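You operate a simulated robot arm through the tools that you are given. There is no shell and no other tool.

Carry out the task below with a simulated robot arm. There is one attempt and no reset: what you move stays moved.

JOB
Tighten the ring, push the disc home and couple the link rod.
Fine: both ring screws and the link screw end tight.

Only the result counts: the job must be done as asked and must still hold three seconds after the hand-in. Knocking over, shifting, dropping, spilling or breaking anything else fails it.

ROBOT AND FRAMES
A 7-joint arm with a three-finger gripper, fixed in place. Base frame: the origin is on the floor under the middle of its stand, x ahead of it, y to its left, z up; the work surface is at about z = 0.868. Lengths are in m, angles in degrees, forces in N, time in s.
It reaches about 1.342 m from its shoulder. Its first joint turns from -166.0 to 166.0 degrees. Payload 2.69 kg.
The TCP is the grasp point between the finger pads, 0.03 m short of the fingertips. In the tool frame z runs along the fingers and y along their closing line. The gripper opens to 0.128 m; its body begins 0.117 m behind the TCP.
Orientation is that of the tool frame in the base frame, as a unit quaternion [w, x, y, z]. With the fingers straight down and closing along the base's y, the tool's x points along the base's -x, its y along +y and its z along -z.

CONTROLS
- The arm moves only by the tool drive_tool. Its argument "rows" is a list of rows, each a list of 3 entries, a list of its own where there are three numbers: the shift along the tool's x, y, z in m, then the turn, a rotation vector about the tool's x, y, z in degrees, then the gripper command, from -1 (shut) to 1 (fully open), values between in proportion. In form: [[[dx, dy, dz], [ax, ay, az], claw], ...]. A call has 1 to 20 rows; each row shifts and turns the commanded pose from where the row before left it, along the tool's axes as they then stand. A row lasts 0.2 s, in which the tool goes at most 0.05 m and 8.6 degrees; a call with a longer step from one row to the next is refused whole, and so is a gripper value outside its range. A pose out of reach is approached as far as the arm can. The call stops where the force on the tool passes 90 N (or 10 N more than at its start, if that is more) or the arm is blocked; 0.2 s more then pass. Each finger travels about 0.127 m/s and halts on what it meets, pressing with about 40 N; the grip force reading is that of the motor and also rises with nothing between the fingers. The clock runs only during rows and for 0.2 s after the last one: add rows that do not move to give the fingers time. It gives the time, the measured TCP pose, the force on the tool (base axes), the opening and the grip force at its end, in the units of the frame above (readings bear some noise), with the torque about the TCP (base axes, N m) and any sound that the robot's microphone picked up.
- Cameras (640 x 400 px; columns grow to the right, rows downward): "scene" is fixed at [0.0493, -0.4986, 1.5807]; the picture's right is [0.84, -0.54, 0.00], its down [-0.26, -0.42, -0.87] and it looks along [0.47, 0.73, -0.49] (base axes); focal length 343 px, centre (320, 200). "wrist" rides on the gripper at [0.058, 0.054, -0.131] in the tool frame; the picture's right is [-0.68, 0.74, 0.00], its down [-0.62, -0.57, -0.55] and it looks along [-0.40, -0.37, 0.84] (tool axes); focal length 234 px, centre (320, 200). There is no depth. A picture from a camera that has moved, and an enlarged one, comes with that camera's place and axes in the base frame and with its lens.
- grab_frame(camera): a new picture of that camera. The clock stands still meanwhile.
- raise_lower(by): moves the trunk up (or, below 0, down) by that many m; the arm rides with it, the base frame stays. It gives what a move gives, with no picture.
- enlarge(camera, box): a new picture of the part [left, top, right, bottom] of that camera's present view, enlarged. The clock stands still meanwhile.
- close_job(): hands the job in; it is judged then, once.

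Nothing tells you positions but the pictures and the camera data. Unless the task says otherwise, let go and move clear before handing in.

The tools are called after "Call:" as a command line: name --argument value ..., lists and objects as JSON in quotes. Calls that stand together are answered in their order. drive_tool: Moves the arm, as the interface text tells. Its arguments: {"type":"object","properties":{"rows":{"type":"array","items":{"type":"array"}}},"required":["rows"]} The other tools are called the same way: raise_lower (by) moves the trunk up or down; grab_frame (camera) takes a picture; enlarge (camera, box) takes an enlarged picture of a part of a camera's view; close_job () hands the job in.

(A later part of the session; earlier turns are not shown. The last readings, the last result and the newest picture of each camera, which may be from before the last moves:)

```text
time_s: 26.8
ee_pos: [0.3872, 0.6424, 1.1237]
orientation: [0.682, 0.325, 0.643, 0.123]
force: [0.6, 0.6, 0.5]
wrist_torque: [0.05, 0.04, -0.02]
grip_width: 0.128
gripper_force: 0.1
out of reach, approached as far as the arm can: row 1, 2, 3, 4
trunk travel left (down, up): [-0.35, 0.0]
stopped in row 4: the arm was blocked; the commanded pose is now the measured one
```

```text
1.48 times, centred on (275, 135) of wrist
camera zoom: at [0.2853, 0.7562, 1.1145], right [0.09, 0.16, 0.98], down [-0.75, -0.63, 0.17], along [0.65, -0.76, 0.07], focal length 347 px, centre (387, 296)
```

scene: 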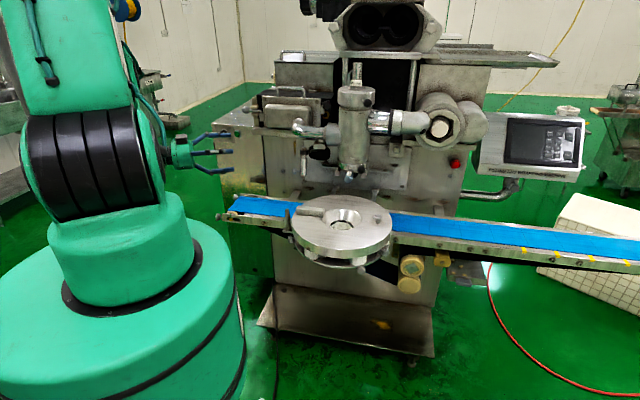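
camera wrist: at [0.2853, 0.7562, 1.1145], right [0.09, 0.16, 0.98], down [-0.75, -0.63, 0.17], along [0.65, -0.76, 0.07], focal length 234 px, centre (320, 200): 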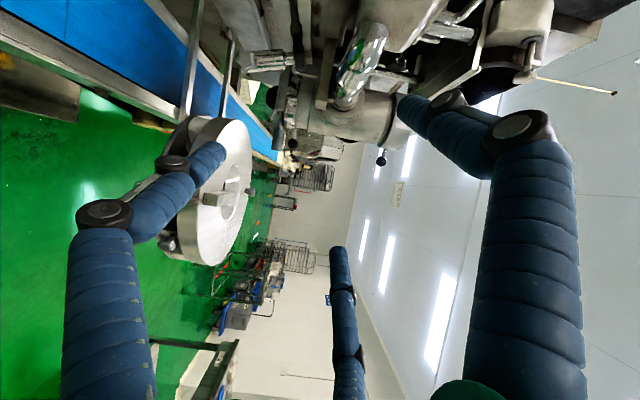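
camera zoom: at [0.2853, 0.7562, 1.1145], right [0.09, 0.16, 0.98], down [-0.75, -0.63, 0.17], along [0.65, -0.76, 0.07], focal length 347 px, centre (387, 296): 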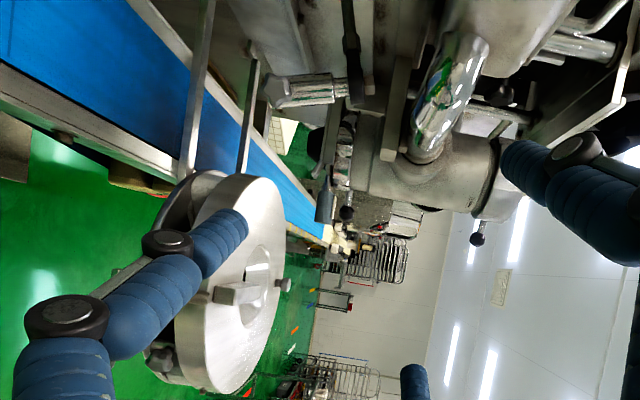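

Call:
drive_tool --rows '[[[0, 0, 0], [1.34, 7.42, -3.53], 1], [[0, 0, 0], [1.34, 7.42, -3.53], 1], [[0, 0, 0], [1.34, 7.42, -3.53], 1], [[0, 0, 0], [1.34, 7.42, -3.53], 1], [[0, 0, 0], [1.34, 7.42, -3.53], 1], [[0, 0, 0], [1.34, 7.42, -3.53], 1], [[0, 0, 0], [1.34, 7.42, -3.53], 1], [[0, 0, 0], [1.34, 7.42, -3.53], 1], [[0, 0, 0], [1.34, 7.42, -3.53], 1], [[0, 0, 0], [1.34, 7.42, -3.53], 1], [[0, 0, 0], [1.34, 7.42, -3.53], 1], [[0, 0, 0], [1.34, 7.42, -3.53], 1], [[0, 0, 0], [0, 0, 0], 1]]'

Call:
grab_frame --camera "scene"

Call:
grab_frame --camera "wrist"

```text
time_s: 29.6
ee_pos: [0.3844, 0.6452, 1.1228]
orientation: [-0.001, -0.003, 1.0, -0.001]
force: [0.3, 0.6, -0.6]
wrist_torque: [0.03, 0.01, 0.0]
grip_width: 0.1283
gripper_force: 0.0
trunk travel left (down, up): [-0.35, 0.0]
```

```text
taken
```

scene: 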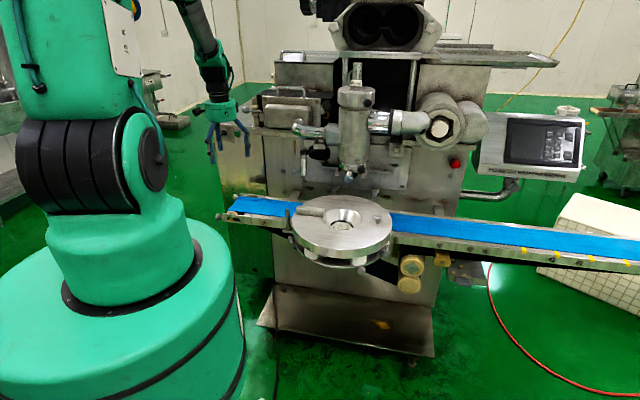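

```text
taken
camera wrist: at [0.3268, 0.6998, 1.2536], right [0.67, 0.74, 0.0], down [0.62, -0.56, 0.55], along [0.4, -0.37, -0.84], focal length 234 px, centre (320, 200)
```

wrist: 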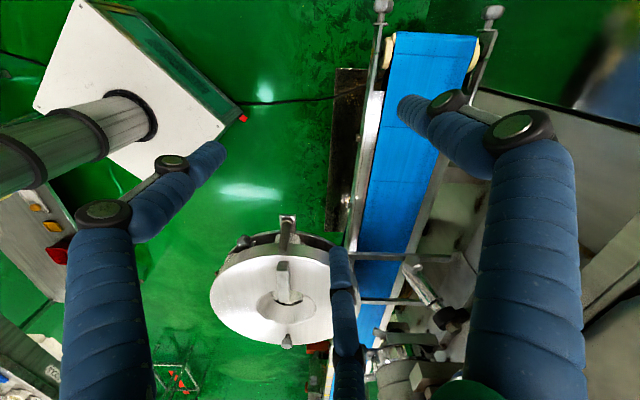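

The arm is back to a clean tool-down pose. I'll pre-roll the wrist in the negative direction (leaving positive roll available for tightening), then pitch toward the left screw.

Call:
drive_tool --rows '[[[0, 0, -0.005], [0, 0, -8.33], 1], [[0, 0, -0.005], [0, 0, -8.33], 1], [[0, 0, -0.005], [0, 0, -8.33], 1], [[0, 0, -0.005], [0, 0, -8.33], 1], [[0, 0, -0.005], [0, 0, -8.33], 1], [[0, 0, -0.005], [0, 0, -8.33], 1], [[0, 0, 0], [0, 0, -8.33], 1], [[0, 0, 0], [0, 0, -8.33], 1], [[0, 0, 0], [0, 0, -8.33], 1], [[0, 0, 0], [0, 0, -8.33], 1], [[0, 0, 0], [0, 0, -8.33], 1], [[0, 0, 0], [0, 0, -8.33], 1], [[0, 0, 0], [0, 0, -8.33], 1], [[0, 0, 0], [0, 0, -8.33], 1], [[0, 0, 0], [0, 0, -8.33], 1], [[0, 0, 0], [0, 0, -8.33], 1], [[0, 0, 0], [0, 0, -8.33], 1], [[0, 0, 0], [0, 0, -8.33], 1], [[0, 0, 0], [0, 0, 0], 1]]'

Call:
grab_frame --camera "wrist"

```text
time_s: 33.6
ee_pos: [0.3832, 0.6458, 1.1534]
orientation: [0.0, 0.967, -0.256, 0.001]
force: [0.3, 0.8, -1.4]
wrist_torque: [-0.02, 0.0, 0.0]
grip_width: 0.1279
gripper_force: 0.1
trunk travel left (down, up): [-0.35, 0.0]
```

```text
taken
camera wrist: at [0.4092, 0.5706, 1.2839], right [-0.95, -0.3, 0.0], down [-0.25, 0.8, 0.55], along [-0.17, 0.52, -0.84], focal length 234 px, centre (320, 200)
```

wrist: 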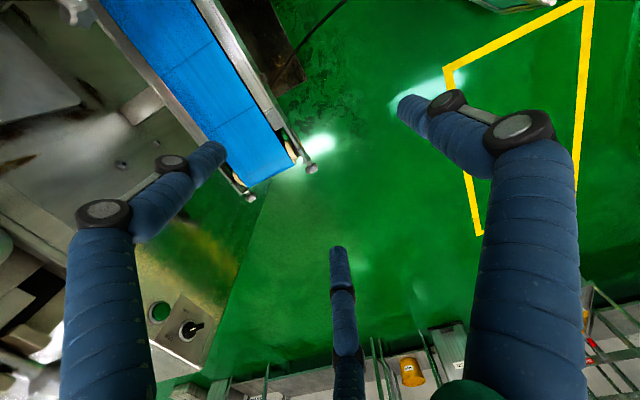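

Call:
drive_tool --rows '[[[0.013, 0.034, 0], [0, 0, 0], 1], [[0.013, 0.034, 0], [0, 0, 0], 1], [[0.013, 0.034, 0], [0, 0, 0], 1], [[0.013, 0.034, 0], [0, 0, 0], 1], [[0.013, 0.034, 0], [0, 0, 0], 1], [[0, 0, 0], [4, 6.93, 0], 1], [[0, 0, 0], [4, 6.93, 0], 1], [[0, 0, 0], [4, 6.93, 0], 1], [[0, 0, 0], [4, 6.93, 0], 1], [[0, 0, 0], [4, 6.93, 0], 1], [[0, 0, 0], [4, 6.93, 0], 1], [[0, 0, 0], [4, 6.93, 0], 1], [[0, 0, 0], [0, 0, 0], 1]]'

Call:
grab_frame --camera "wrist"

Call:
grab_frame --camera "scene"

```text
time_s: 36.4
ee_pos: [0.355, 0.4653, 1.1524]
orientation: [-0.122, 0.853, -0.228, 0.454]
force: [-0.2, -0.3, -0.4]
wrist_torque: [0.0, -0.04, 0.03]
grip_width: 0.128
gripper_force: 0.1
trunk travel left (down, up): [-0.35, 0.0]
```

```text
taken
camera wrist: at [0.2608, 0.3904, 1.2455], right [-0.53, -0.3, -0.79], down [-0.6, 0.8, 0.1], along [0.6, 0.52, -0.6], focal length 234 px, centre (320, 200)
```

wrist: 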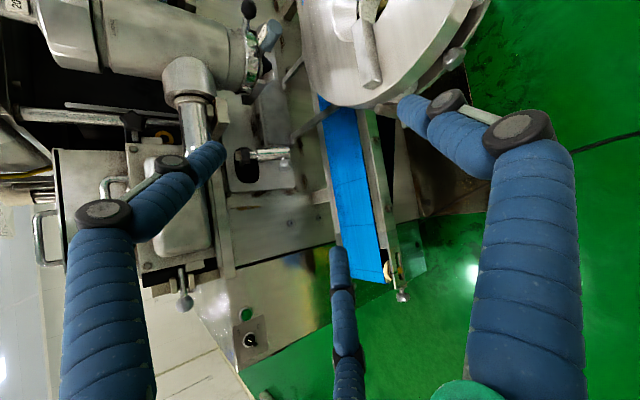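

```text
taken
```

scene: 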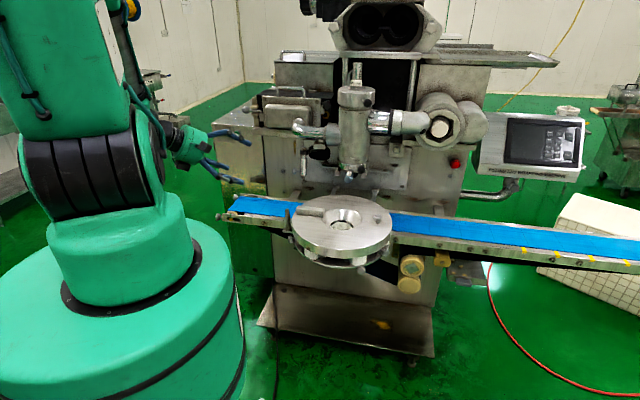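

Call:
drive_tool --rows '[[[0, 0, 0], [4, 6.93, 0], 1], [[0, 0, 0], [4, 6.93, 0], 1], [[0, 0, 0], [4, 6.93, 0], 1], [[0, 0, 0], [4, 6.93, 0], 1], [[0, 0, 0], [1, 1.73, 0], 1], [[0, 0, 0], [-5.2, 3, 0], 1], [[0, 0, 0], [-5.2, 3, 0], 1], [[0, 0, 0], [0, 0, 0], 1]]'

Call:
grab_frame --camera "wrist"

Call:
grab_frame --camera "scene"

```text
time_s: 38.2
ee_pos: [0.3544, 0.4648, 1.1534]
orientation: [-0.111, 0.661, -0.252, 0.698]
force: [-1.3, 0.1, -1.1]
wrist_torque: [-0.02, -0.02, -0.04]
grip_width: 0.1281
gripper_force: 0.0
trunk travel left (down, up): [-0.35, 0.0]
```

```text
taken
camera wrist: at [0.2132, 0.419, 1.1774], right [-0.06, -0.29, -0.95], down [-0.37, 0.89, -0.25], along [0.93, 0.34, -0.16], focal length 234 px, centre (320, 200)
```

wrist: 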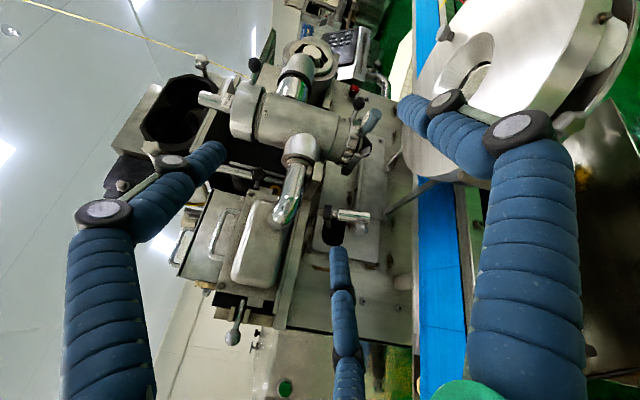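

```text
taken
```

scene: 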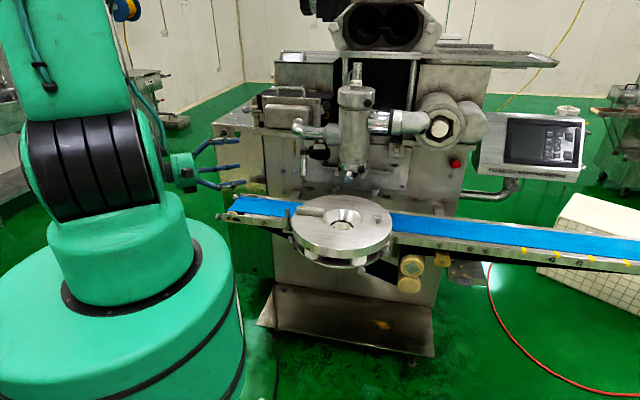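

Call:
drive_tool --rows '[[[-0.0291, 0.034, 0.0028], [0, 0, 0], 1], [[-0.0291, 0.034, 0.0028], [0, 0, 0], 1], [[-0.0291, 0.034, 0.0028], [0, 0, 0], 1], [[-0.0291, 0.034, 0.0028], [0, 0, 0], 1], [[-0.0291, 0.034, 0.0028], [0, 0, 0], 1], [[-0.0291, 0.034, 0.0028], [0, 0, 0], 1], [[0, 0, 0], [0, 0, 0], 1]]'

Call:
grab_frame --camera "wrist"

Call:
grab_frame --camera "scene"

```text
time_s: 39.8
ee_pos: [0.3619, 0.3693, 0.9039]
orientation: [-0.109, 0.656, -0.263, 0.699]
force: [-0.2, -0.2, -1.4]
wrist_torque: [0.04, 0.0, -0.03]
grip_width: 0.1278
gripper_force: 0.1
trunk travel left (down, up): [-0.35, 0.0]
```

```text
taken
camera wrist: at [0.2181, 0.3264, 0.9272], right [-0.06, -0.28, -0.96], down [-0.35, 0.9, -0.24], along [0.93, 0.32, -0.16], focal length 234 px, centre (320, 200)
```

wrist: 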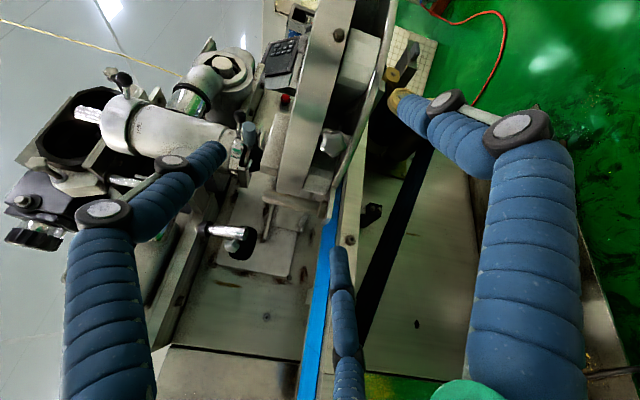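

```text
taken
```

scene: 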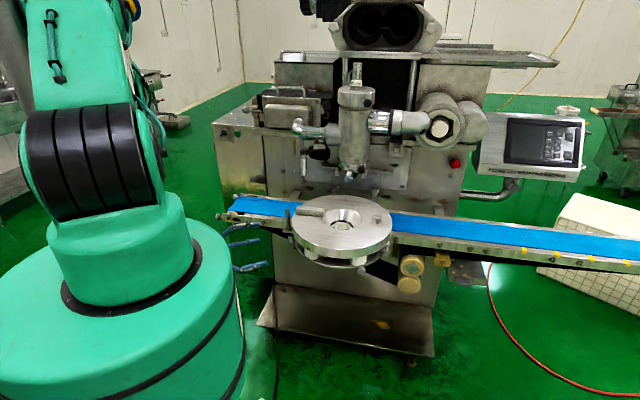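

Call:
enlarge --camera "wrist" --box '[260, 80, 420, 260]'

Call:
enlarge --camera "wrist" --box '[310, 120, 360, 170]'

Call:
drive_tool --rows '[[[0, 0, 0], [0, 0, 0], 1], [[0, 0, 0], [0, 0, 0], 1]]'

```text
2.22 times, centred on (340, 170) of wrist
camera zoom: at [0.2181, 0.3264, 0.9272], right [-0.06, -0.28, -0.96], down [-0.35, 0.9, -0.24], along [0.93, 0.32, -0.16], focal length 520 px, centre (276, 267)
```

zoom: 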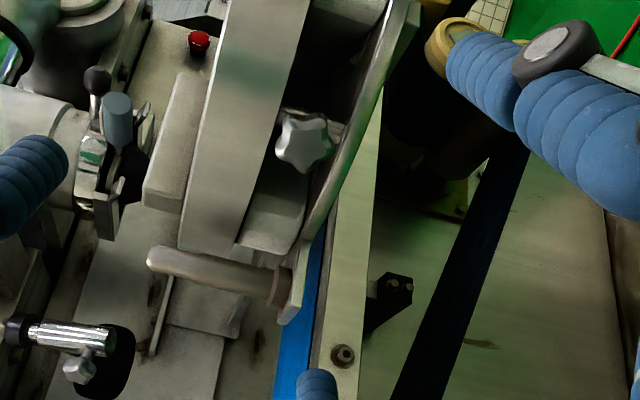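

```text
8.00 times, centred on (335, 145) of wrist
camera zoom: at [0.2181, 0.3264, 0.9272], right [-0.06, -0.28, -0.96], down [-0.35, 0.9, -0.24], along [0.93, 0.32, -0.16], focal length 1873 px, centre (200, 640)
```

zoom: 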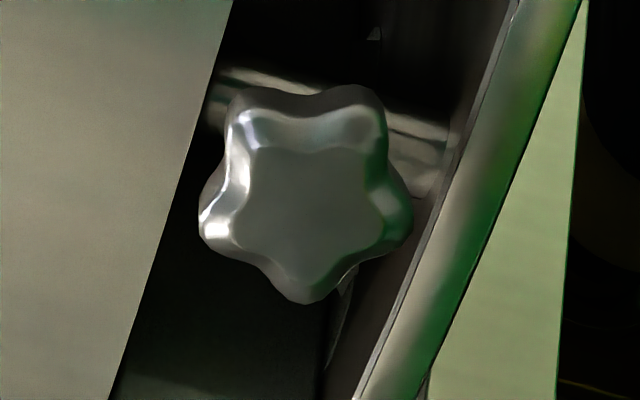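

```text
time_s: 40.4
ee_pos: [0.3617, 0.3709, 0.9035]
orientation: [-0.108, 0.656, -0.263, 0.699]
force: [0.6, 0.3, 0.4]
wrist_torque: [0.0, 0.0, 0.03]
grip_width: 0.1282
gripper_force: 0.1
trunk travel left (down, up): [-0.35, 0.0]
```

The star knob is clearly visible; it lies about 16 mm below and a few mm left of the tool axis. I'll correct this, half-close the fingers and advance partway.

Call:
drive_tool --rows '[[[-0.0148, 0.007, 0], [0.95, -0.56, 0], 0.1], [[0, 0, 0.02], [0, 0, 0], 0.0], [[0, 0, 0.02], [0, 0, 0], 0.0], [[0, 0, 0], [0, 0, 0], 0.0], [[0, 0, 0], [0, 0, 0], 0.0]]'

Call:
grab_frame --camera "wrist"

Call:
enlarge --camera "wrist" --box '[240, 60, 420, 260]'

Call:
enlarge --camera "scene" --box '[220, 190, 330, 290]'

```text
time_s: 41.6
ee_pos: [0.3923, 0.3656, 0.8837]
orientation: [-0.118, 0.662, -0.246, 0.698]
force: [-0.7, -0.1, -0.4]
wrist_torque: [-0.03, -0.04, 0.03]
grip_width: 0.0639
gripper_force: 0.0
trunk travel left (down, up): [-0.35, 0.0]
```

```text
taken
camera wrist: at [0.2519, 0.3169, 0.9072], right [-0.06, -0.3, -0.95], down [-0.39, 0.89, -0.25], along [0.92, 0.36, -0.16], focal length 234 px, centre (320, 200)
```

wrist: 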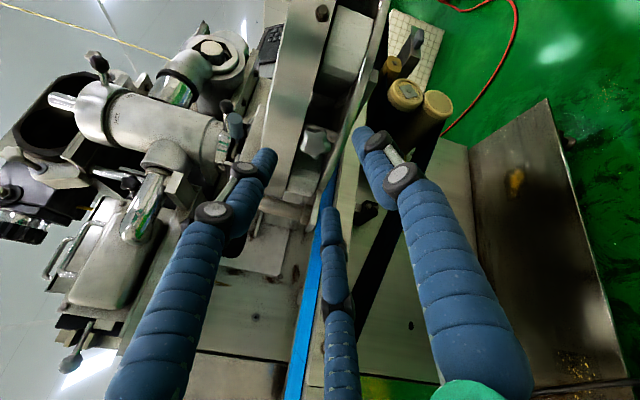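

```text
2.00 times, centred on (330, 160) of wrist
camera zoom: at [0.2519, 0.3169, 0.9072], right [-0.06, -0.3, -0.95], down [-0.39, 0.89, -0.25], along [0.92, 0.36, -0.16], focal length 468 px, centre (300, 280)
```

zoom: 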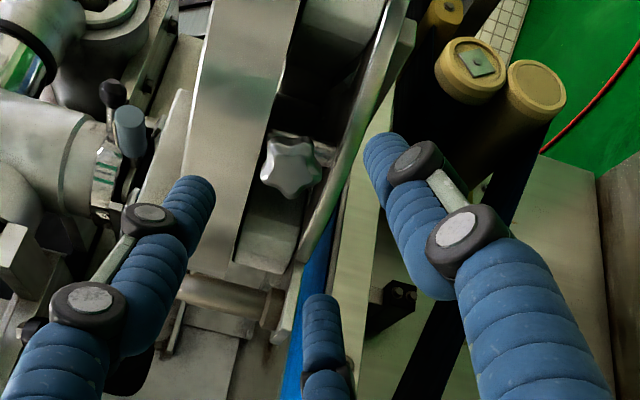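

```text
4.00 times, centred on (275, 240) of scene
camera zoom: at [0.0493, -0.4986, 1.5807], right [0.84, -0.54, 0.0], down [-0.26, -0.42, -0.87], along [0.47, 0.73, -0.49], focal length 1372 px, centre (500, 40)
```

zoom: 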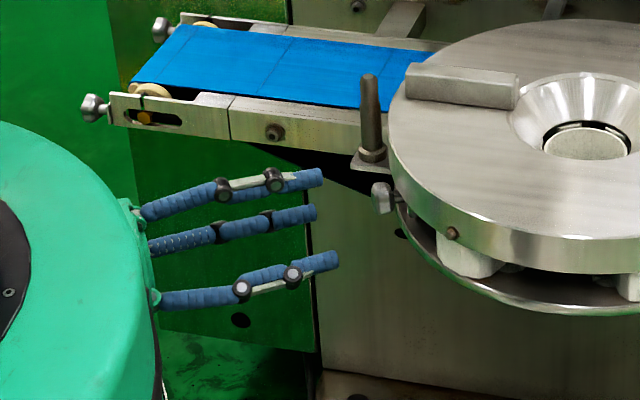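

Call:
drive_tool --rows '[[[0.006, 0.001, 0.0], [0, 0, 0], 0.0], [[0, 0, 0.015], [0, 0, 0], 0.0], [[0, 0, 0.015], [0, 0, 0], 0.0], [[0, 0, 0.008], [0, 0, 0], 0.0], [[0, 0, 0], [0, 0, 0], 0.0], [[0, 0, 0], [0, 0, 0], 0.0]]'

Call:
enlarge --camera "wrist" --box '[220, 60, 420, 260]'

Call:
enlarge --camera "scene" --box '[240, 200, 320, 280]'

```text
time_s: 43.0
ee_pos: [0.4312, 0.3581, 0.8877]
orientation: [-0.118, 0.663, -0.245, 0.698]
force: [0.0, 0.7, -0.2]
wrist_torque: [0.0, 0.01, 0.0]
grip_width: 0.0643
gripper_force: 0.1
trunk travel left (down, up): [-0.35, 0.0]
```

```text
2.00 times, centred on (320, 160) of wrist
camera zoom: at [0.2897, 0.3088, 0.9117], right [-0.06, -0.3, -0.95], down [-0.39, 0.89, -0.25], along [0.92, 0.36, -0.16], focal length 468 px, centre (320, 280)
```

zoom: 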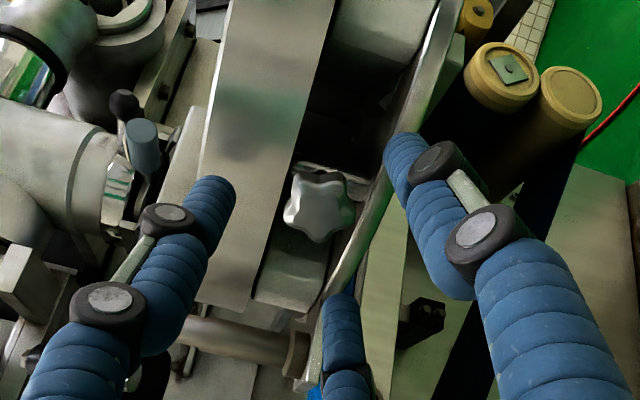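

```text
5.00 times, centred on (280, 240) of scene
camera zoom: at [0.0493, -0.4986, 1.5807], right [0.84, -0.54, 0.0], down [-0.26, -0.42, -0.87], along [0.47, 0.73, -0.49], focal length 1715 px, centre (520, 0)
```

zoom: 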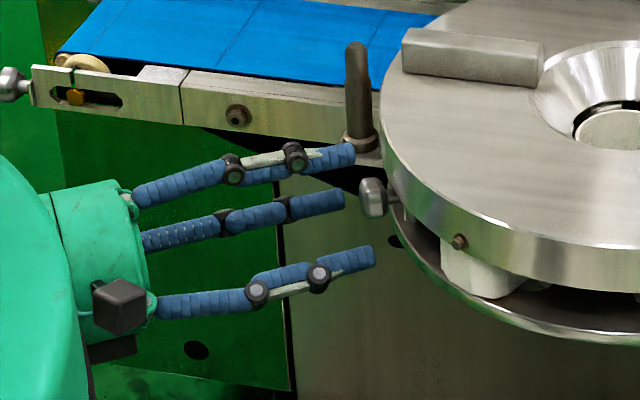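

Call:
drive_tool --rows '[[[0.0005, 0.001, 0.008], [0, 0, 0], 0.0], [[0, 0, 0.008], [0, 0, 0], 0.0], [[0, 0, 0], [0, 0, 0], 0.0], [[0, 0, 0], [0, 0, 0], -0.2], [[0, 0, 0], [0, 0, 0], -0.2]]'

Call:
enlarge --camera "wrist" --box '[240, 80, 400, 240]'

Call:
enlarge --camera "scene" --box '[250, 210, 310, 270]'

```text
time_s: 44.2
ee_pos: [0.4462, 0.3538, 0.8866]
orientation: [-0.118, 0.663, -0.245, 0.698]
force: [-0.7, 0.1, 0.1]
wrist_torque: [0.01, -0.01, 0.01]
grip_width: 0.0511
gripper_force: 0.1
trunk travel left (down, up): [-0.35, 0.0]
```

```text
2.50 times, centred on (320, 160) of wrist
camera zoom: at [0.3048, 0.304, 0.912], right [-0.06, -0.3, -0.95], down [-0.39, 0.89, -0.25], along [0.92, 0.36, -0.16], focal length 585 px, centre (320, 300)
```

zoom: 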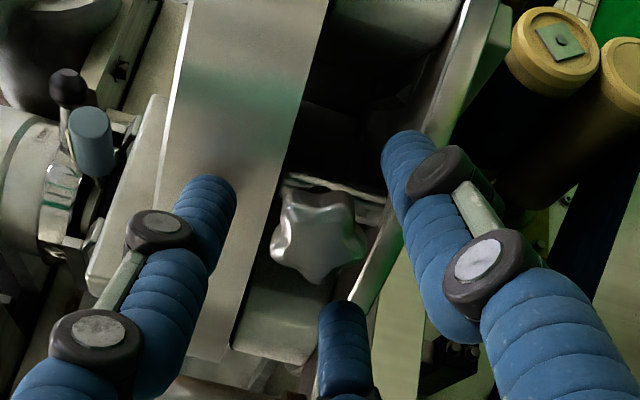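

```text
6.67 times, centred on (280, 240) of scene
camera zoom: at [0.0493, -0.4986, 1.5807], right [0.84, -0.54, 0.0], down [-0.26, -0.42, -0.87], along [0.47, 0.73, -0.49], focal length 2287 px, centre (587, -67)
```

zoom: 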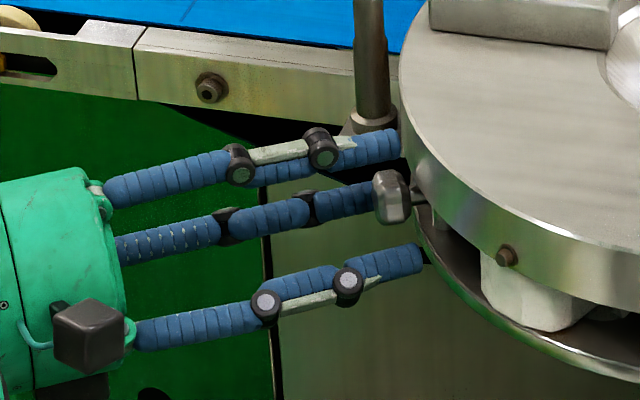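

Call:
drive_tool --rows '[[[0, 0, 0], [0, 0, 0], -0.4], [[0, 0, 0], [0, 0, 0], -0.6], [[0, 0, 0], [0, 0, 0], -0.8], [[0, 0, 0], [0, 0, 0], -1], [[0, 0, 0], [0, 0, 0], -1]]'

Call:
enlarge --camera "wrist" --box '[240, 80, 400, 240]'

Call:
enlarge --camera "scene" --box '[250, 210, 310, 270]'

```text
time_s: 45.4
ee_pos: [0.4457, 0.3529, 0.8884]
orientation: [-0.119, 0.663, -0.245, 0.698]
force: [0.1, -1.1, -1.8]
wrist_torque: [-0.05, -0.1, -0.22]
grip_width: 0.0271
gripper_force: 44.9
trunk travel left (down, up): [-0.35, 0.0]
```

```text
2.50 times, centred on (320, 160) of wrist
camera zoom: at [0.3048, 0.3039, 0.9119], right [-0.06, -0.3, -0.95], down [-0.39, 0.89, -0.25], along [0.92, 0.36, -0.16], focal length 585 px, centre (320, 300)
```

zoom: 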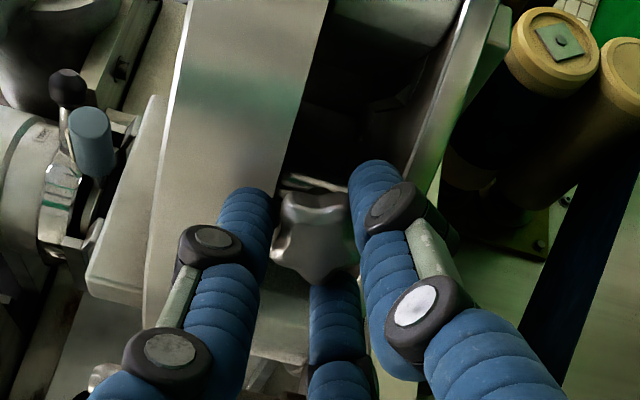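

```text
6.67 times, centred on (280, 240) of scene
camera zoom: at [0.0493, -0.4986, 1.5807], right [0.84, -0.54, 0.0], down [-0.26, -0.42, -0.87], along [0.47, 0.73, -0.49], focal length 2287 px, centre (587, -67)
```

zoom: 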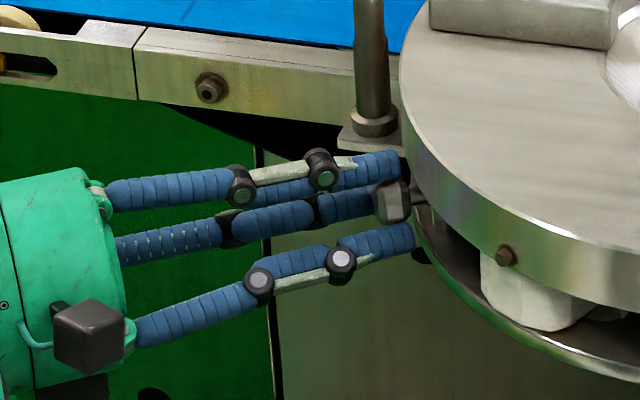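

The fingers have gripped the left knob (27 mm). I'll turn it clockwise as seen from outside (positive about tool z) and watch the torque.

Call:
drive_tool --rows '[[[0, 0, 0], [0, 0, 5], -1], [[0, 0, 0], [0, 0, 5], -1], [[0, 0, 0], [0, 0, 5], -1], [[0, 0, 0], [0, 0, 5], -1]]'

Call:
enlarge --camera "wrist" --box '[240, 80, 400, 240]'

```text
time_s: 46.4
ee_pos: [0.4459, 0.3538, 0.8892]
orientation: [-0.239, 0.61, -0.357, 0.666]
force: [11.9, -1.2, 2.8]
wrist_torque: [-0.12, -0.5, 0.24]
grip_width: 0.027
gripper_force: 44.9
trunk travel left (down, up): [-0.35, 0.0]
```

```text
2.50 times, centred on (320, 160) of wrist
camera zoom: at [0.3039, 0.3008, 0.8844], right [0.01, 0.04, -1.0], down [-0.38, 0.92, 0.04], along [0.92, 0.38, 0.03], focal length 585 px, centre (320, 300)
```

zoom: 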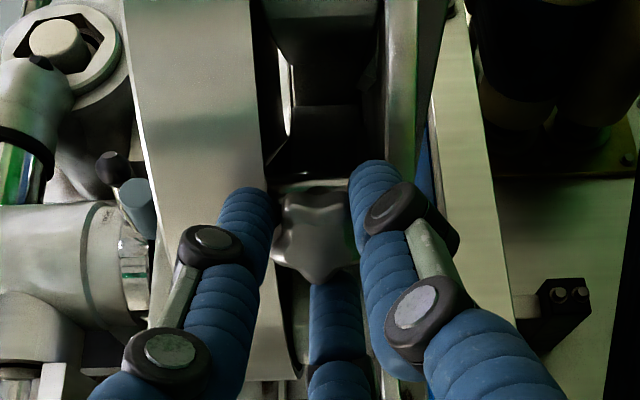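

Call:
drive_tool --rows '[[[0, 0, 0], [0, 0, 5], -1], [[0, 0, 0], [0, 0, 5], -1], [[0, 0, 0], [0, 0, 5], -1], [[0, 0, 0], [0, 0, 5], -1], [[0, 0, 0], [0, 0, 5], -1], [[0, 0, 0], [0, 0, 5], -1]]'

Call:
enlarge --camera "wrist" --box '[240, 80, 400, 240]'

Call:
enlarge --camera "scene" --box '[250, 210, 310, 270]'

```text
time_s: 47.8
ee_pos: [0.4432, 0.353, 0.888]
orientation: [-0.403, 0.496, -0.503, 0.582]
force: [-2.3, 2.1, 10.6]
wrist_torque: [-0.25, -0.99, 0.29]
grip_width: 0.0273
gripper_force: 45.4
trunk travel left (down, up): [-0.35, 0.0]
```

```text
2.50 times, centred on (320, 160) of wrist
camera zoom: at [0.3049, 0.3129, 0.8454], right [0.1, 0.53, -0.84], down [-0.41, 0.79, 0.45], along [0.91, 0.3, 0.3], focal length 585 px, centre (320, 300)
```

zoom: 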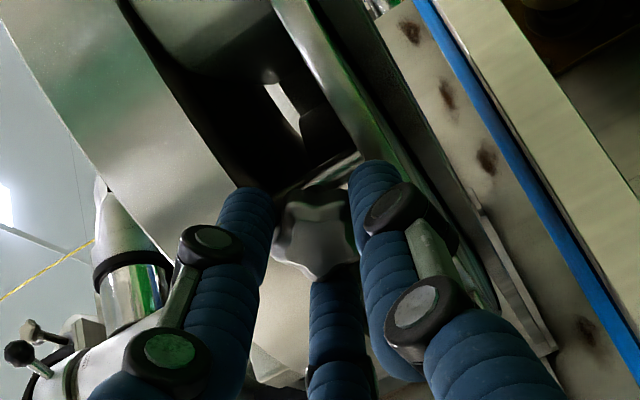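

```text
6.67 times, centred on (280, 240) of scene
camera zoom: at [0.0493, -0.4986, 1.5807], right [0.84, -0.54, 0.0], down [-0.26, -0.42, -0.87], along [0.47, 0.73, -0.49], focal length 2287 px, centre (587, -67)
```

zoom: 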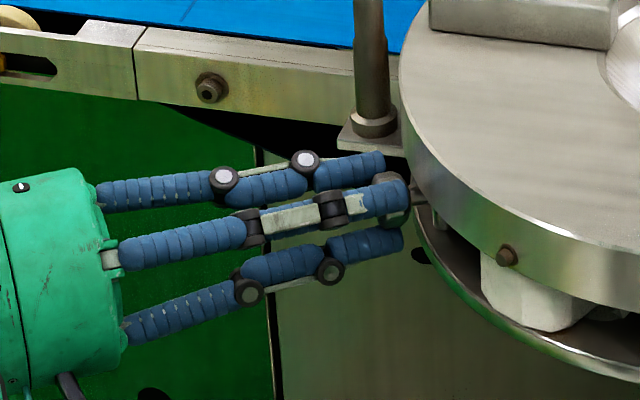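

Call:
drive_tool --rows '[[[0, 0, 0], [0, 0, 7], -1], [[0, 0, 0], [0, 0, 7], -1], [[0, 0, 0], [0, 0, 7], -1], [[0, 0, 0], [0, 0, 7], -1], [[0, 0, 0], [0, 0, 7], -1], [[0, 0, 0], [0, 0, 0], -1]]'

Call:
enlarge --camera "wrist" --box '[240, 80, 400, 240]'

```text
time_s: 49.2
ee_pos: [0.4449, 0.3521, 0.8886]
orientation: [0.559, -0.321, 0.629, -0.434]
force: [-5.8, 6.0, 25.2]
wrist_torque: [-0.11, -0.56, -0.4]
grip_width: 0.0267
gripper_force: 44.9
trunk travel left (down, up): [-0.35, 0.0]
```

```text
2.50 times, centred on (320, 160) of wrist
camera zoom: at [0.3126, 0.3488, 0.8149], right [0.17, 0.91, -0.38], down [-0.48, 0.41, 0.77], along [0.86, 0.05, 0.51], focal length 585 px, centre (320, 300)
```

zoom: 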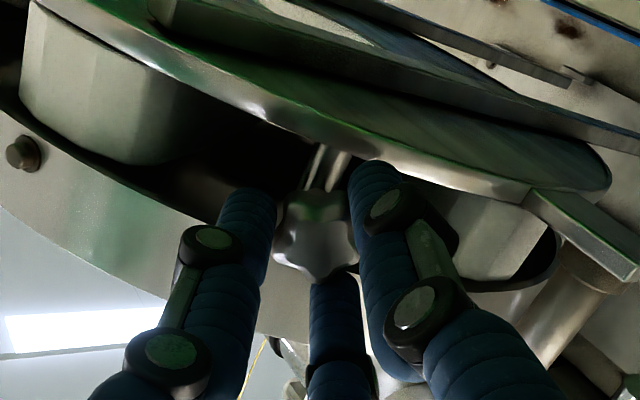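

Call:
drive_tool --rows '[[[-0.0006, -0.0014, 0], [0, 0, 7], -1], [[0, 0, 0], [0, 0, 7], -1], [[0, 0, 0], [0, 0, 7], -1], [[0, 0, 0], [0, 0, 7], -1], [[0, 0, 0], [0, 0, 0], -1]]'

Call:
enlarge --camera "wrist" --box '[240, 80, 400, 240]'

```text
time_s: 50.4
ee_pos: [0.4457, 0.3528, 0.8884]
orientation: [0.647, -0.161, 0.688, -0.286]
force: [-9.3, 2.4, 3.9]
wrist_torque: [0.01, 0.02, -0.18]
grip_width: 0.0268
gripper_force: 45.2
trunk travel left (down, up): [-0.35, 0.0]
```

```text
2.50 times, centred on (320, 160) of wrist
camera zoom: at [0.3197, 0.386, 0.8099], right [0.19, 0.98, 0.1], down [-0.55, 0.02, 0.83], along [0.81, -0.21, 0.55], focal length 585 px, centre (320, 300)
```

zoom: 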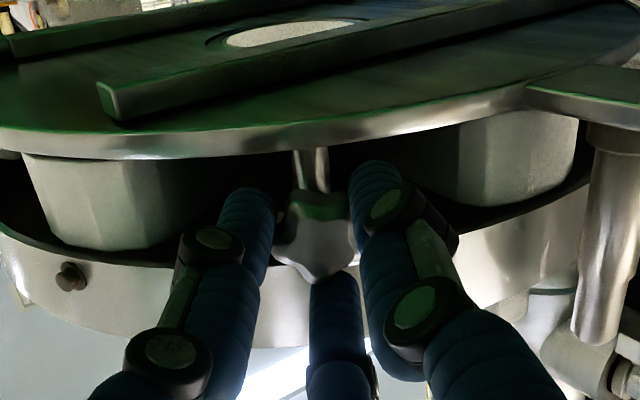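

Call:
drive_tool --rows '[[[0, 0, 0], [0, 0, 7], -1], [[0, 0, 0], [0, 0, 7], -1], [[0, 0, 0], [0, 0, 7], -1], [[0, 0, 0], [0, 0, 7], -1], [[0, 0, 0], [0, 0, 0], -1]]'

Call:
enlarge --camera "wrist" --box '[240, 80, 400, 240]'

```text
time_s: 51.6
ee_pos: [0.4445, 0.3527, 0.8901]
orientation: [0.697, 0.01, 0.707, -0.12]
force: [-9.1, 4.3, -9.0]
wrist_torque: [0.08, 0.37, -0.08]
grip_width: 0.027
gripper_force: 45.5
trunk travel left (down, up): [-0.35, 0.0]
```

```text
2.50 times, centred on (320, 160) of wrist
camera zoom: at [0.3264, 0.4213, 0.823], right [0.15, 0.82, 0.55], down [-0.62, -0.35, 0.7], along [0.77, -0.45, 0.46], focal length 585 px, centre (320, 300)
```

zoom: 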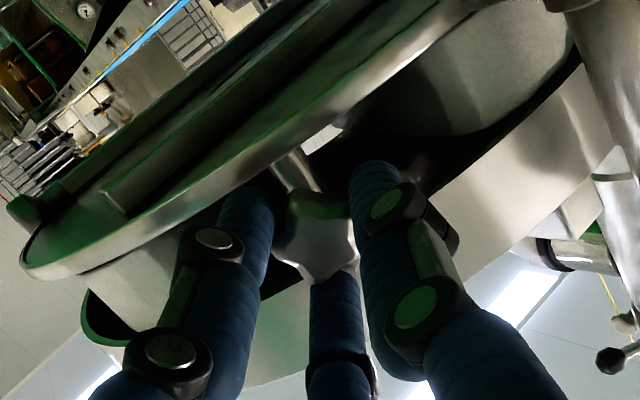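

Call:
drive_tool --rows '[[[0, 0, 0], [0, 0, 5], -1], [[0, 0, 0], [0, 0, 5], -1]]'

```text
time_s: 52.2
ee_pos: [0.4478, 0.3545, 0.8891]
orientation: [0.703, 0.058, 0.704, -0.082]
force: [2.6, -15.4, 3.0]
wrist_torque: [-0.15, -0.5, -0.72]
grip_width: 0.027
gripper_force: 44.9
out of reach, approached as far as the arm can: row 2
trunk travel left (down, up): [-0.35, 0.0]
```

The knob has turned about 148° freely and the wrist reached its roll limit. I'll release, back off, unwind the wrist and regrip.

Call:
drive_tool --rows '[[[0, 0, 0], [0, 0, -2], -0.6], [[0, 0, 0], [0, 0, 0], -0.1], [[0, 0, 0], [0, 0, 0], -0.1], [[0, 0, -0.02], [0, 0, 0], -0.1], [[0, 0, -0.02], [0, 0, 0], -0.1], [[0, 0, 0], [0, 0, 0], -0.1]]'

Call:
enlarge --camera "wrist" --box '[220, 60, 420, 260]'

Call:
enlarge --camera "scene" --box '[250, 210, 310, 270]'

```text
time_s: 53.6
ee_pos: [0.4058, 0.3655, 0.8872]
orientation: [0.702, 0.043, 0.705, -0.092]
force: [-0.1, 0.1, 0.1]
wrist_torque: [-0.01, -0.01, 0.01]
grip_width: 0.0577
gripper_force: 0.1
trunk travel left (down, up): [-0.35, 0.0]
```

```text
2.00 times, centred on (320, 160) of wrist
camera zoom: at [0.2877, 0.4406, 0.8264], right [0.15, 0.77, 0.62], down [-0.64, -0.41, 0.65], along [0.76, -0.5, 0.43], focal length 468 px, centre (320, 280)
```

zoom: 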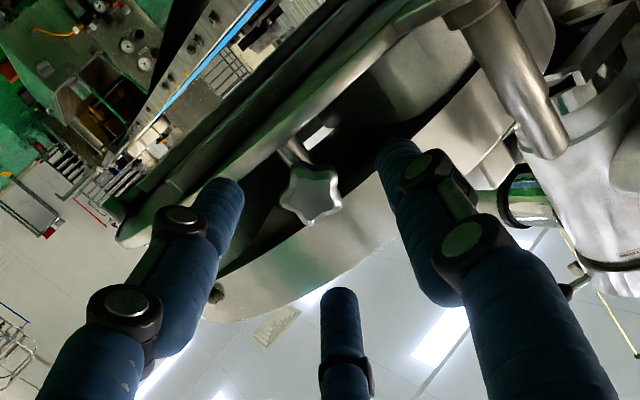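

```text
6.67 times, centred on (280, 240) of scene
camera zoom: at [0.0493, -0.4986, 1.5807], right [0.84, -0.54, 0.0], down [-0.26, -0.42, -0.87], along [0.47, 0.73, -0.49], focal length 2287 px, centre (587, -67)
```

zoom: 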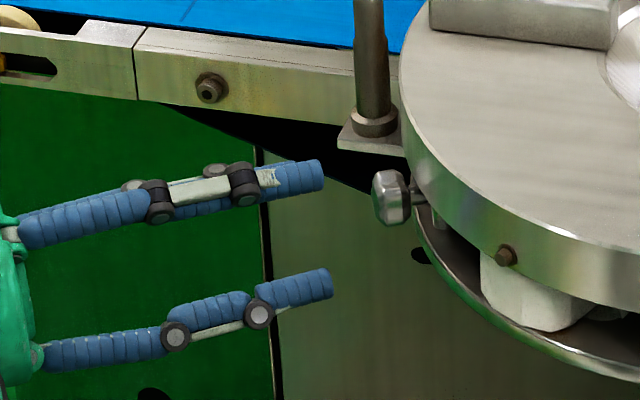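

Call:
drive_tool --rows '[[[0, 0, 0], [0, 0, -8.5], -0.1], [[0, 0, 0], [0, 0, -8.5], -0.1], [[0, 0, 0], [0, 0, -8.5], -0.1], [[0, 0, 0], [0, 0, -8.5], -0.1], [[0, 0, 0], [0, 0, -8.5], -0.1], [[0, 0, 0], [0, 0, -8.5], -0.1], [[0, 0, 0], [0, 0, -8.5], -0.1], [[0, 0, 0], [0, 0, -8.5], -0.1], [[0, 0, 0], [0, 0, -8.5], -0.1], [[0, 0, 0], [0, 0, -8.5], -0.1], [[0, 0, 0], [0, 0, -8.5], -0.1], [[0, 0, 0], [0, 0, -8.5], -0.1], [[0, 0, 0], [0, 0, -8.5], -0.1], [[0, 0, 0], [0, 0, -8.5], -0.1], [[0, 0, 0], [0, 0, -8.5], -0.1], [[0, 0, 0], [0, 0, -8.5], -0.1], [[0, 0, 0], [0, 0, -8.5], -0.1], [[0, 0, 0], [0, 0, -8.5], -0.1], [[0, 0, 0], [0, 0, 0], -0.1]]'

Call:
enlarge --camera "wrist" --box '[220, 60, 420, 260]'

```text
time_s: 57.6
ee_pos: [0.4082, 0.3656, 0.8898]
orientation: [-0.074, 0.676, -0.206, 0.704]
force: [-0.3, 0.2, -0.2]
wrist_torque: [0.01, 0.0, 0.0]
grip_width: 0.0575
gripper_force: 0.2
trunk travel left (down, up): [-0.35, 0.0]
```

```text
2.00 times, centred on (320, 160) of wrist
camera zoom: at [0.2666, 0.3201, 0.9222], right [-0.08, -0.41, -0.91], down [-0.39, 0.85, -0.35], along [0.92, 0.33, -0.23], focal length 468 px, centre (320, 280)
```

zoom: 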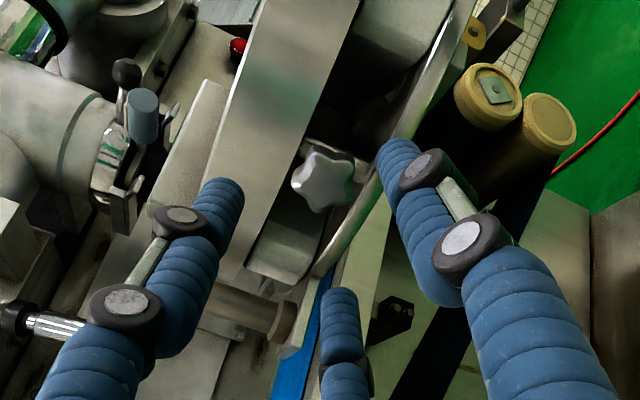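

Call:
drive_tool --rows '[[[0.0013, 0.004, 0], [0, 0, 0], -0.1], [[0, 0, 0], [0, 0, -7], -0.1], [[0, 0, 0], [0, 0, -7], -0.1], [[0, 0, 0], [0, 0, -7], -0.1], [[0, 0, 0], [0, 0, -7], -0.1], [[0, 0, 0], [0, 0, -7], -0.1], [[0, 0, 0], [0, 0, 0], -0.1]]'

Call:
enlarge --camera "wrist" --box '[220, 60, 420, 260]'

```text
time_s: 59.2
ee_pos: [0.4065, 0.3608, 0.8895]
orientation: [0.141, 0.707, 0.007, 0.693]
force: [-0.4, -0.5, -0.2]
wrist_torque: [-0.01, -0.03, -0.02]
grip_width: 0.0576
gripper_force: 0.2
trunk travel left (down, up): [-0.35, 0.0]
```

```text
2.00 times, centred on (320, 160) of wrist
camera zoom: at [0.2717, 0.3471, 0.9574], right [-0.16, -0.85, -0.51], down [-0.46, 0.52, -0.72], along [0.87, 0.11, -0.47], focal length 468 px, centre (320, 280)
```

zoom: 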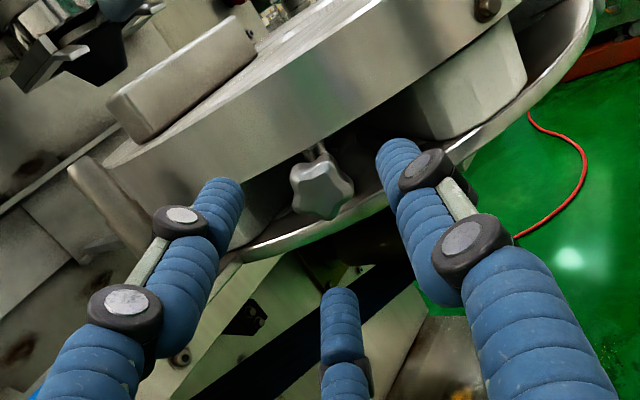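

Call:
drive_tool --rows '[[[0, 0, 0], [0, 0, -7], -0.1], [[0, 0, 0], [0, 0, -7], -0.1], [[0, 0, 0], [0, 0, -7], -0.1], [[0, 0, 0], [0, 0, -7], -0.1], [[0, 0, 0], [0, 0, -7], -0.1], [[0, 0, 0], [0, 0, -7], -0.1], [[0, 0, 0], [0, 0, 0], -0.1]]'

Call:
enlarge --camera "wrist" --box '[220, 60, 420, 260]'

```text
time_s: 60.8
ee_pos: [0.4068, 0.3606, 0.8894]
orientation: [0.38, 0.657, 0.259, 0.597]
force: [0.3, 0.0, 0.2]
wrist_torque: [0.0, 0.03, -0.01]
grip_width: 0.0579
gripper_force: 0.0
trunk travel left (down, up): [-0.35, 0.0]
```

```text
2.00 times, centred on (320, 160) of wrist
camera zoom: at [0.2825, 0.4024, 0.9669], right [-0.19, -0.96, 0.2], down [-0.57, -0.06, -0.82], along [0.8, -0.27, -0.54], focal length 468 px, centre (320, 280)
```

zoom: 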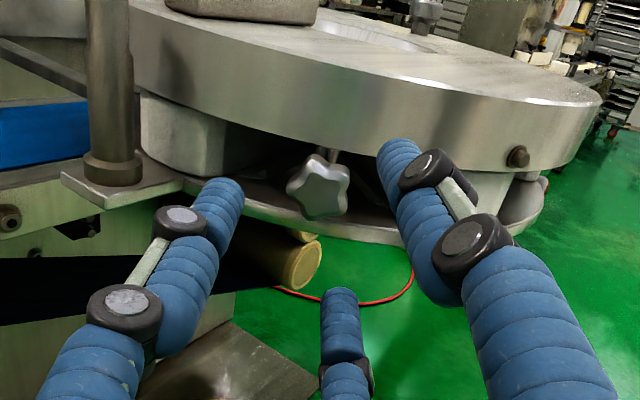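

The wrist is unwound about 240° and the camera now views from above with the knob centred. I'll advance, grip and turn again.

Call:
drive_tool --rows '[[[0, 0, 0.013], [0, 0, 0], -0.1], [[0, 0, 0.013], [0, 0, 0], -0.1], [[0, 0, 0.012], [0, 0, 0], -0.1], [[0, 0, 0], [0, 0, 0], -0.1], [[0, 0, 0], [0, 0, 0], -0.5], [[0, 0, 0], [0, 0, 0], -0.8], [[0, 0, 0], [0, 0, 0], -1], [[0, 0, 0], [0, 0, 0], -1]]'

Call:
enlarge --camera "wrist" --box '[240, 80, 400, 240]'

```text
time_s: 62.6
ee_pos: [0.4467, 0.3535, 0.8894]
orientation: [0.381, 0.657, 0.258, 0.597]
force: [2.8, -6.3, 1.9]
wrist_torque: [-0.01, -0.05, -0.64]
grip_width: 0.0269
gripper_force: 45.2
trunk travel left (down, up): [-0.35, 0.0]
```

```text
2.50 times, centred on (320, 160) of wrist
camera zoom: at [0.3214, 0.3951, 0.967], right [-0.19, -0.96, 0.2], down [-0.57, -0.06, -0.82], along [0.8, -0.27, -0.54], focal length 585 px, centre (320, 300)
```

zoom: 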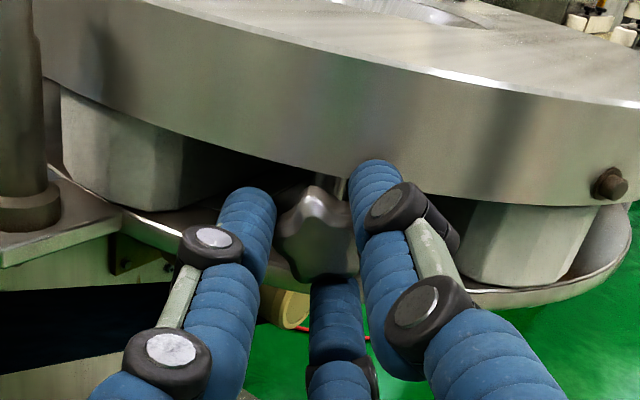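

Call:
drive_tool --rows '[[[-0.0006, 0.0004, 0], [0, 0, 7], -1], [[0, 0, 0], [0, 0, 7], -1], [[0, 0, 0], [0, 0, 7], -1], [[0, 0, 0], [0, 0, 7], -1], [[0, 0, 0], [0, 0, 7], -1], [[0, 0, 0], [0, 0, 7], -1], [[0, 0, 0], [0, 0, 7], -1], [[0, 0, 0], [0, 0, 0], -1]]'

Call:
enlarge --camera "wrist" --box '[240, 80, 400, 240]'

```text
time_s: 64.4
ee_pos: [0.4454, 0.3518, 0.8882]
orientation: [0.099, 0.706, -0.037, 0.7]
force: [6.0, -7.7, -6.3]
wrist_torque: [-0.46, -0.09, -0.47]
grip_width: 0.027
gripper_force: 45.2
trunk travel left (down, up): [-0.35, 0.0]
```

```text
2.50 times, centred on (320, 160) of wrist
camera zoom: at [0.3082, 0.3317, 0.9515], right [-0.15, -0.78, -0.61], down [-0.44, 0.61, -0.66], along [0.88, 0.17, -0.43], focal length 585 px, centre (320, 300)
```

zoom: 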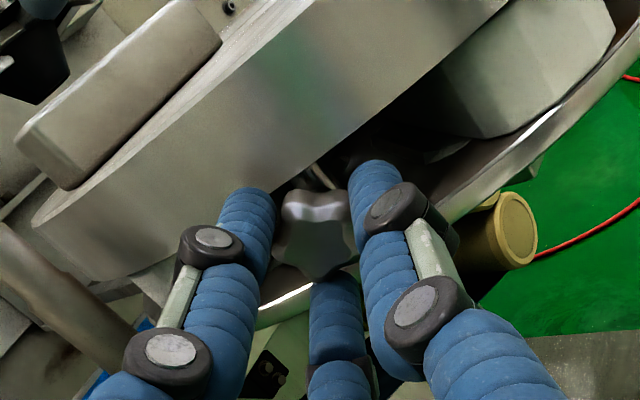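

Call:
drive_tool --rows '[[[0, 0, 0], [0, 0, 5], -1], [[0, 0, 0], [0, 0, 5], -1], [[0, 0, 0], [0, 0, 5], -1], [[0, 0, 0], [0, 0, 0], -1]]'

Call:
enlarge --camera "wrist" --box '[240, 80, 400, 240]'

```text
time_s: 65.4
ee_pos: [0.4437, 0.3527, 0.8892]
orientation: [0.005, 0.695, -0.129, 0.708]
force: [-1.4, -1.8, 0.3]
wrist_torque: [0.05, 0.23, -0.13]
grip_width: 0.0268
gripper_force: 44.9
trunk travel left (down, up): [-0.35, 0.0]
```

```text
2.50 times, centred on (320, 160) of wrist
camera zoom: at [0.3053, 0.3177, 0.937], right [-0.11, -0.6, -0.8], down [-0.41, 0.76, -0.51], along [0.9, 0.27, -0.33], focal length 585 px, centre (320, 300)
```

zoom: 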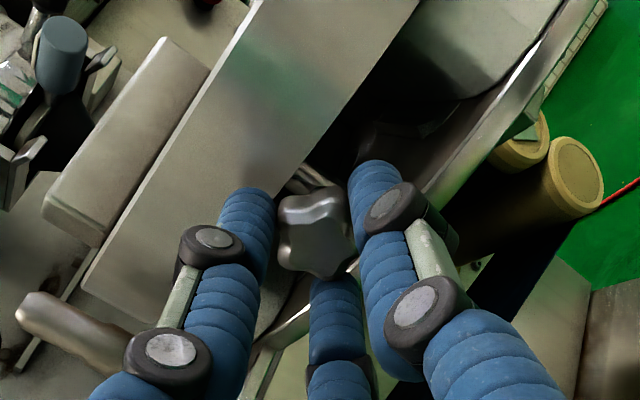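

Call:
enlarge --camera "wrist" --box '[295, 140, 345, 200]'

Call:
drive_tool --rows '[[[0, 0, 0], [0, 0, 5], -1], [[0, 0, 0], [0, 0, 5], -1], [[0, 0, 0], [0, 0, 0], -1]]'

Call:
enlarge --camera "wrist" --box '[295, 140, 345, 200]'

```text
6.67 times, centred on (320, 170) of wrist
camera zoom: at [0.3053, 0.3177, 0.937], right [-0.11, -0.6, -0.8], down [-0.41, 0.76, -0.51], along [0.9, 0.27, -0.33], focal length 1561 px, centre (320, 400)
```

zoom: 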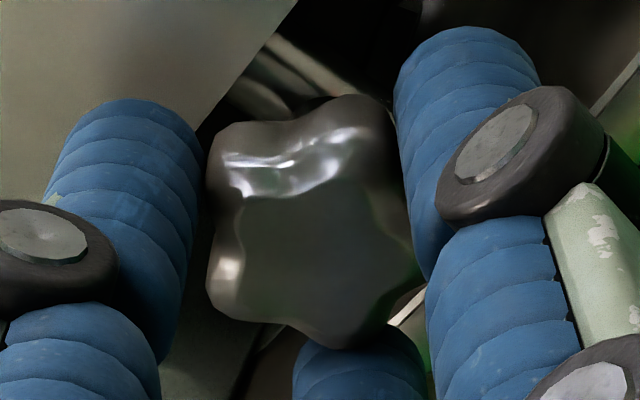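

```text
time_s: 66.2
ee_pos: [0.4449, 0.353, 0.8883]
orientation: [-0.056, 0.682, -0.189, 0.705]
force: [1.4, 0.0, -13.2]
wrist_torque: [-0.26, 0.23, -0.01]
grip_width: 0.0268
gripper_force: 44.7
trunk travel left (down, up): [-0.35, 0.0]
```

```text
6.67 times, centred on (320, 170) of wrist
camera zoom: at [0.3036, 0.3101, 0.9253], right [-0.09, -0.45, -0.89], down [-0.4, 0.83, -0.38], along [0.91, 0.32, -0.25], focal length 1561 px, centre (320, 400)
```

zoom: 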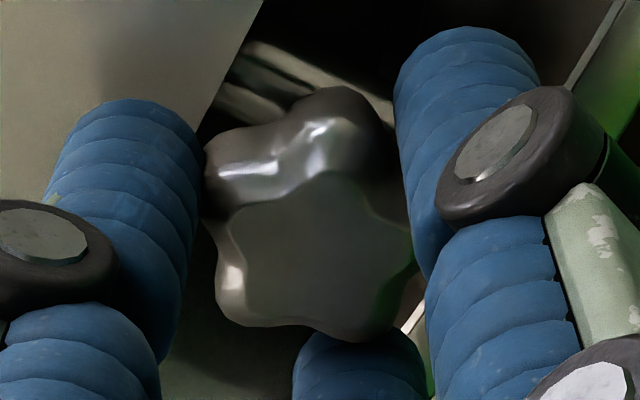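

Call:
drive_tool --rows '[[[0, 0, 0], [0, 0, 5], -1], [[0, 0, 0], [0, 0, 5], -1], [[0, 0, 0], [0, 0, 5], -1], [[0, 0, 0], [0, 0, 5], -1]]'

Call:
enlarge --camera "wrist" --box '[295, 140, 345, 200]'

```text
time_s: 67.2
ee_pos: [0.4445, 0.354, 0.8895]
orientation: [-0.177, 0.638, -0.305, 0.685]
force: [2.1, -4.5, -16.9]
wrist_torque: [-0.21, 0.21, -0.69]
grip_width: 0.027
gripper_force: 45.5
trunk travel left (down, up): [-0.35, 0.0]
```

```text
6.67 times, centred on (320, 170) of wrist
camera zoom: at [0.3023, 0.3022, 0.8988], right [-0.02, -0.13, -0.99], down [-0.38, 0.92, -0.11], along [0.92, 0.37, -0.07], focal length 1561 px, centre (320, 400)
```

zoom: 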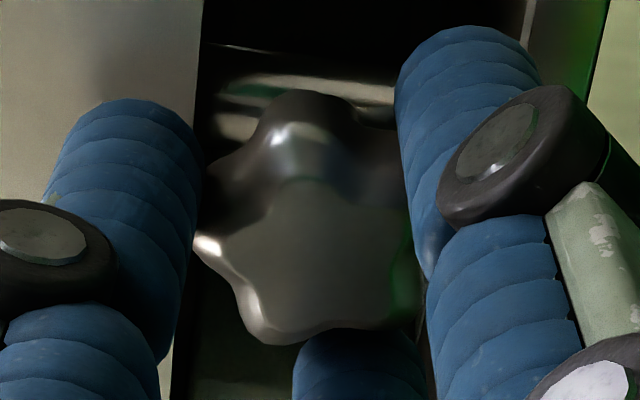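

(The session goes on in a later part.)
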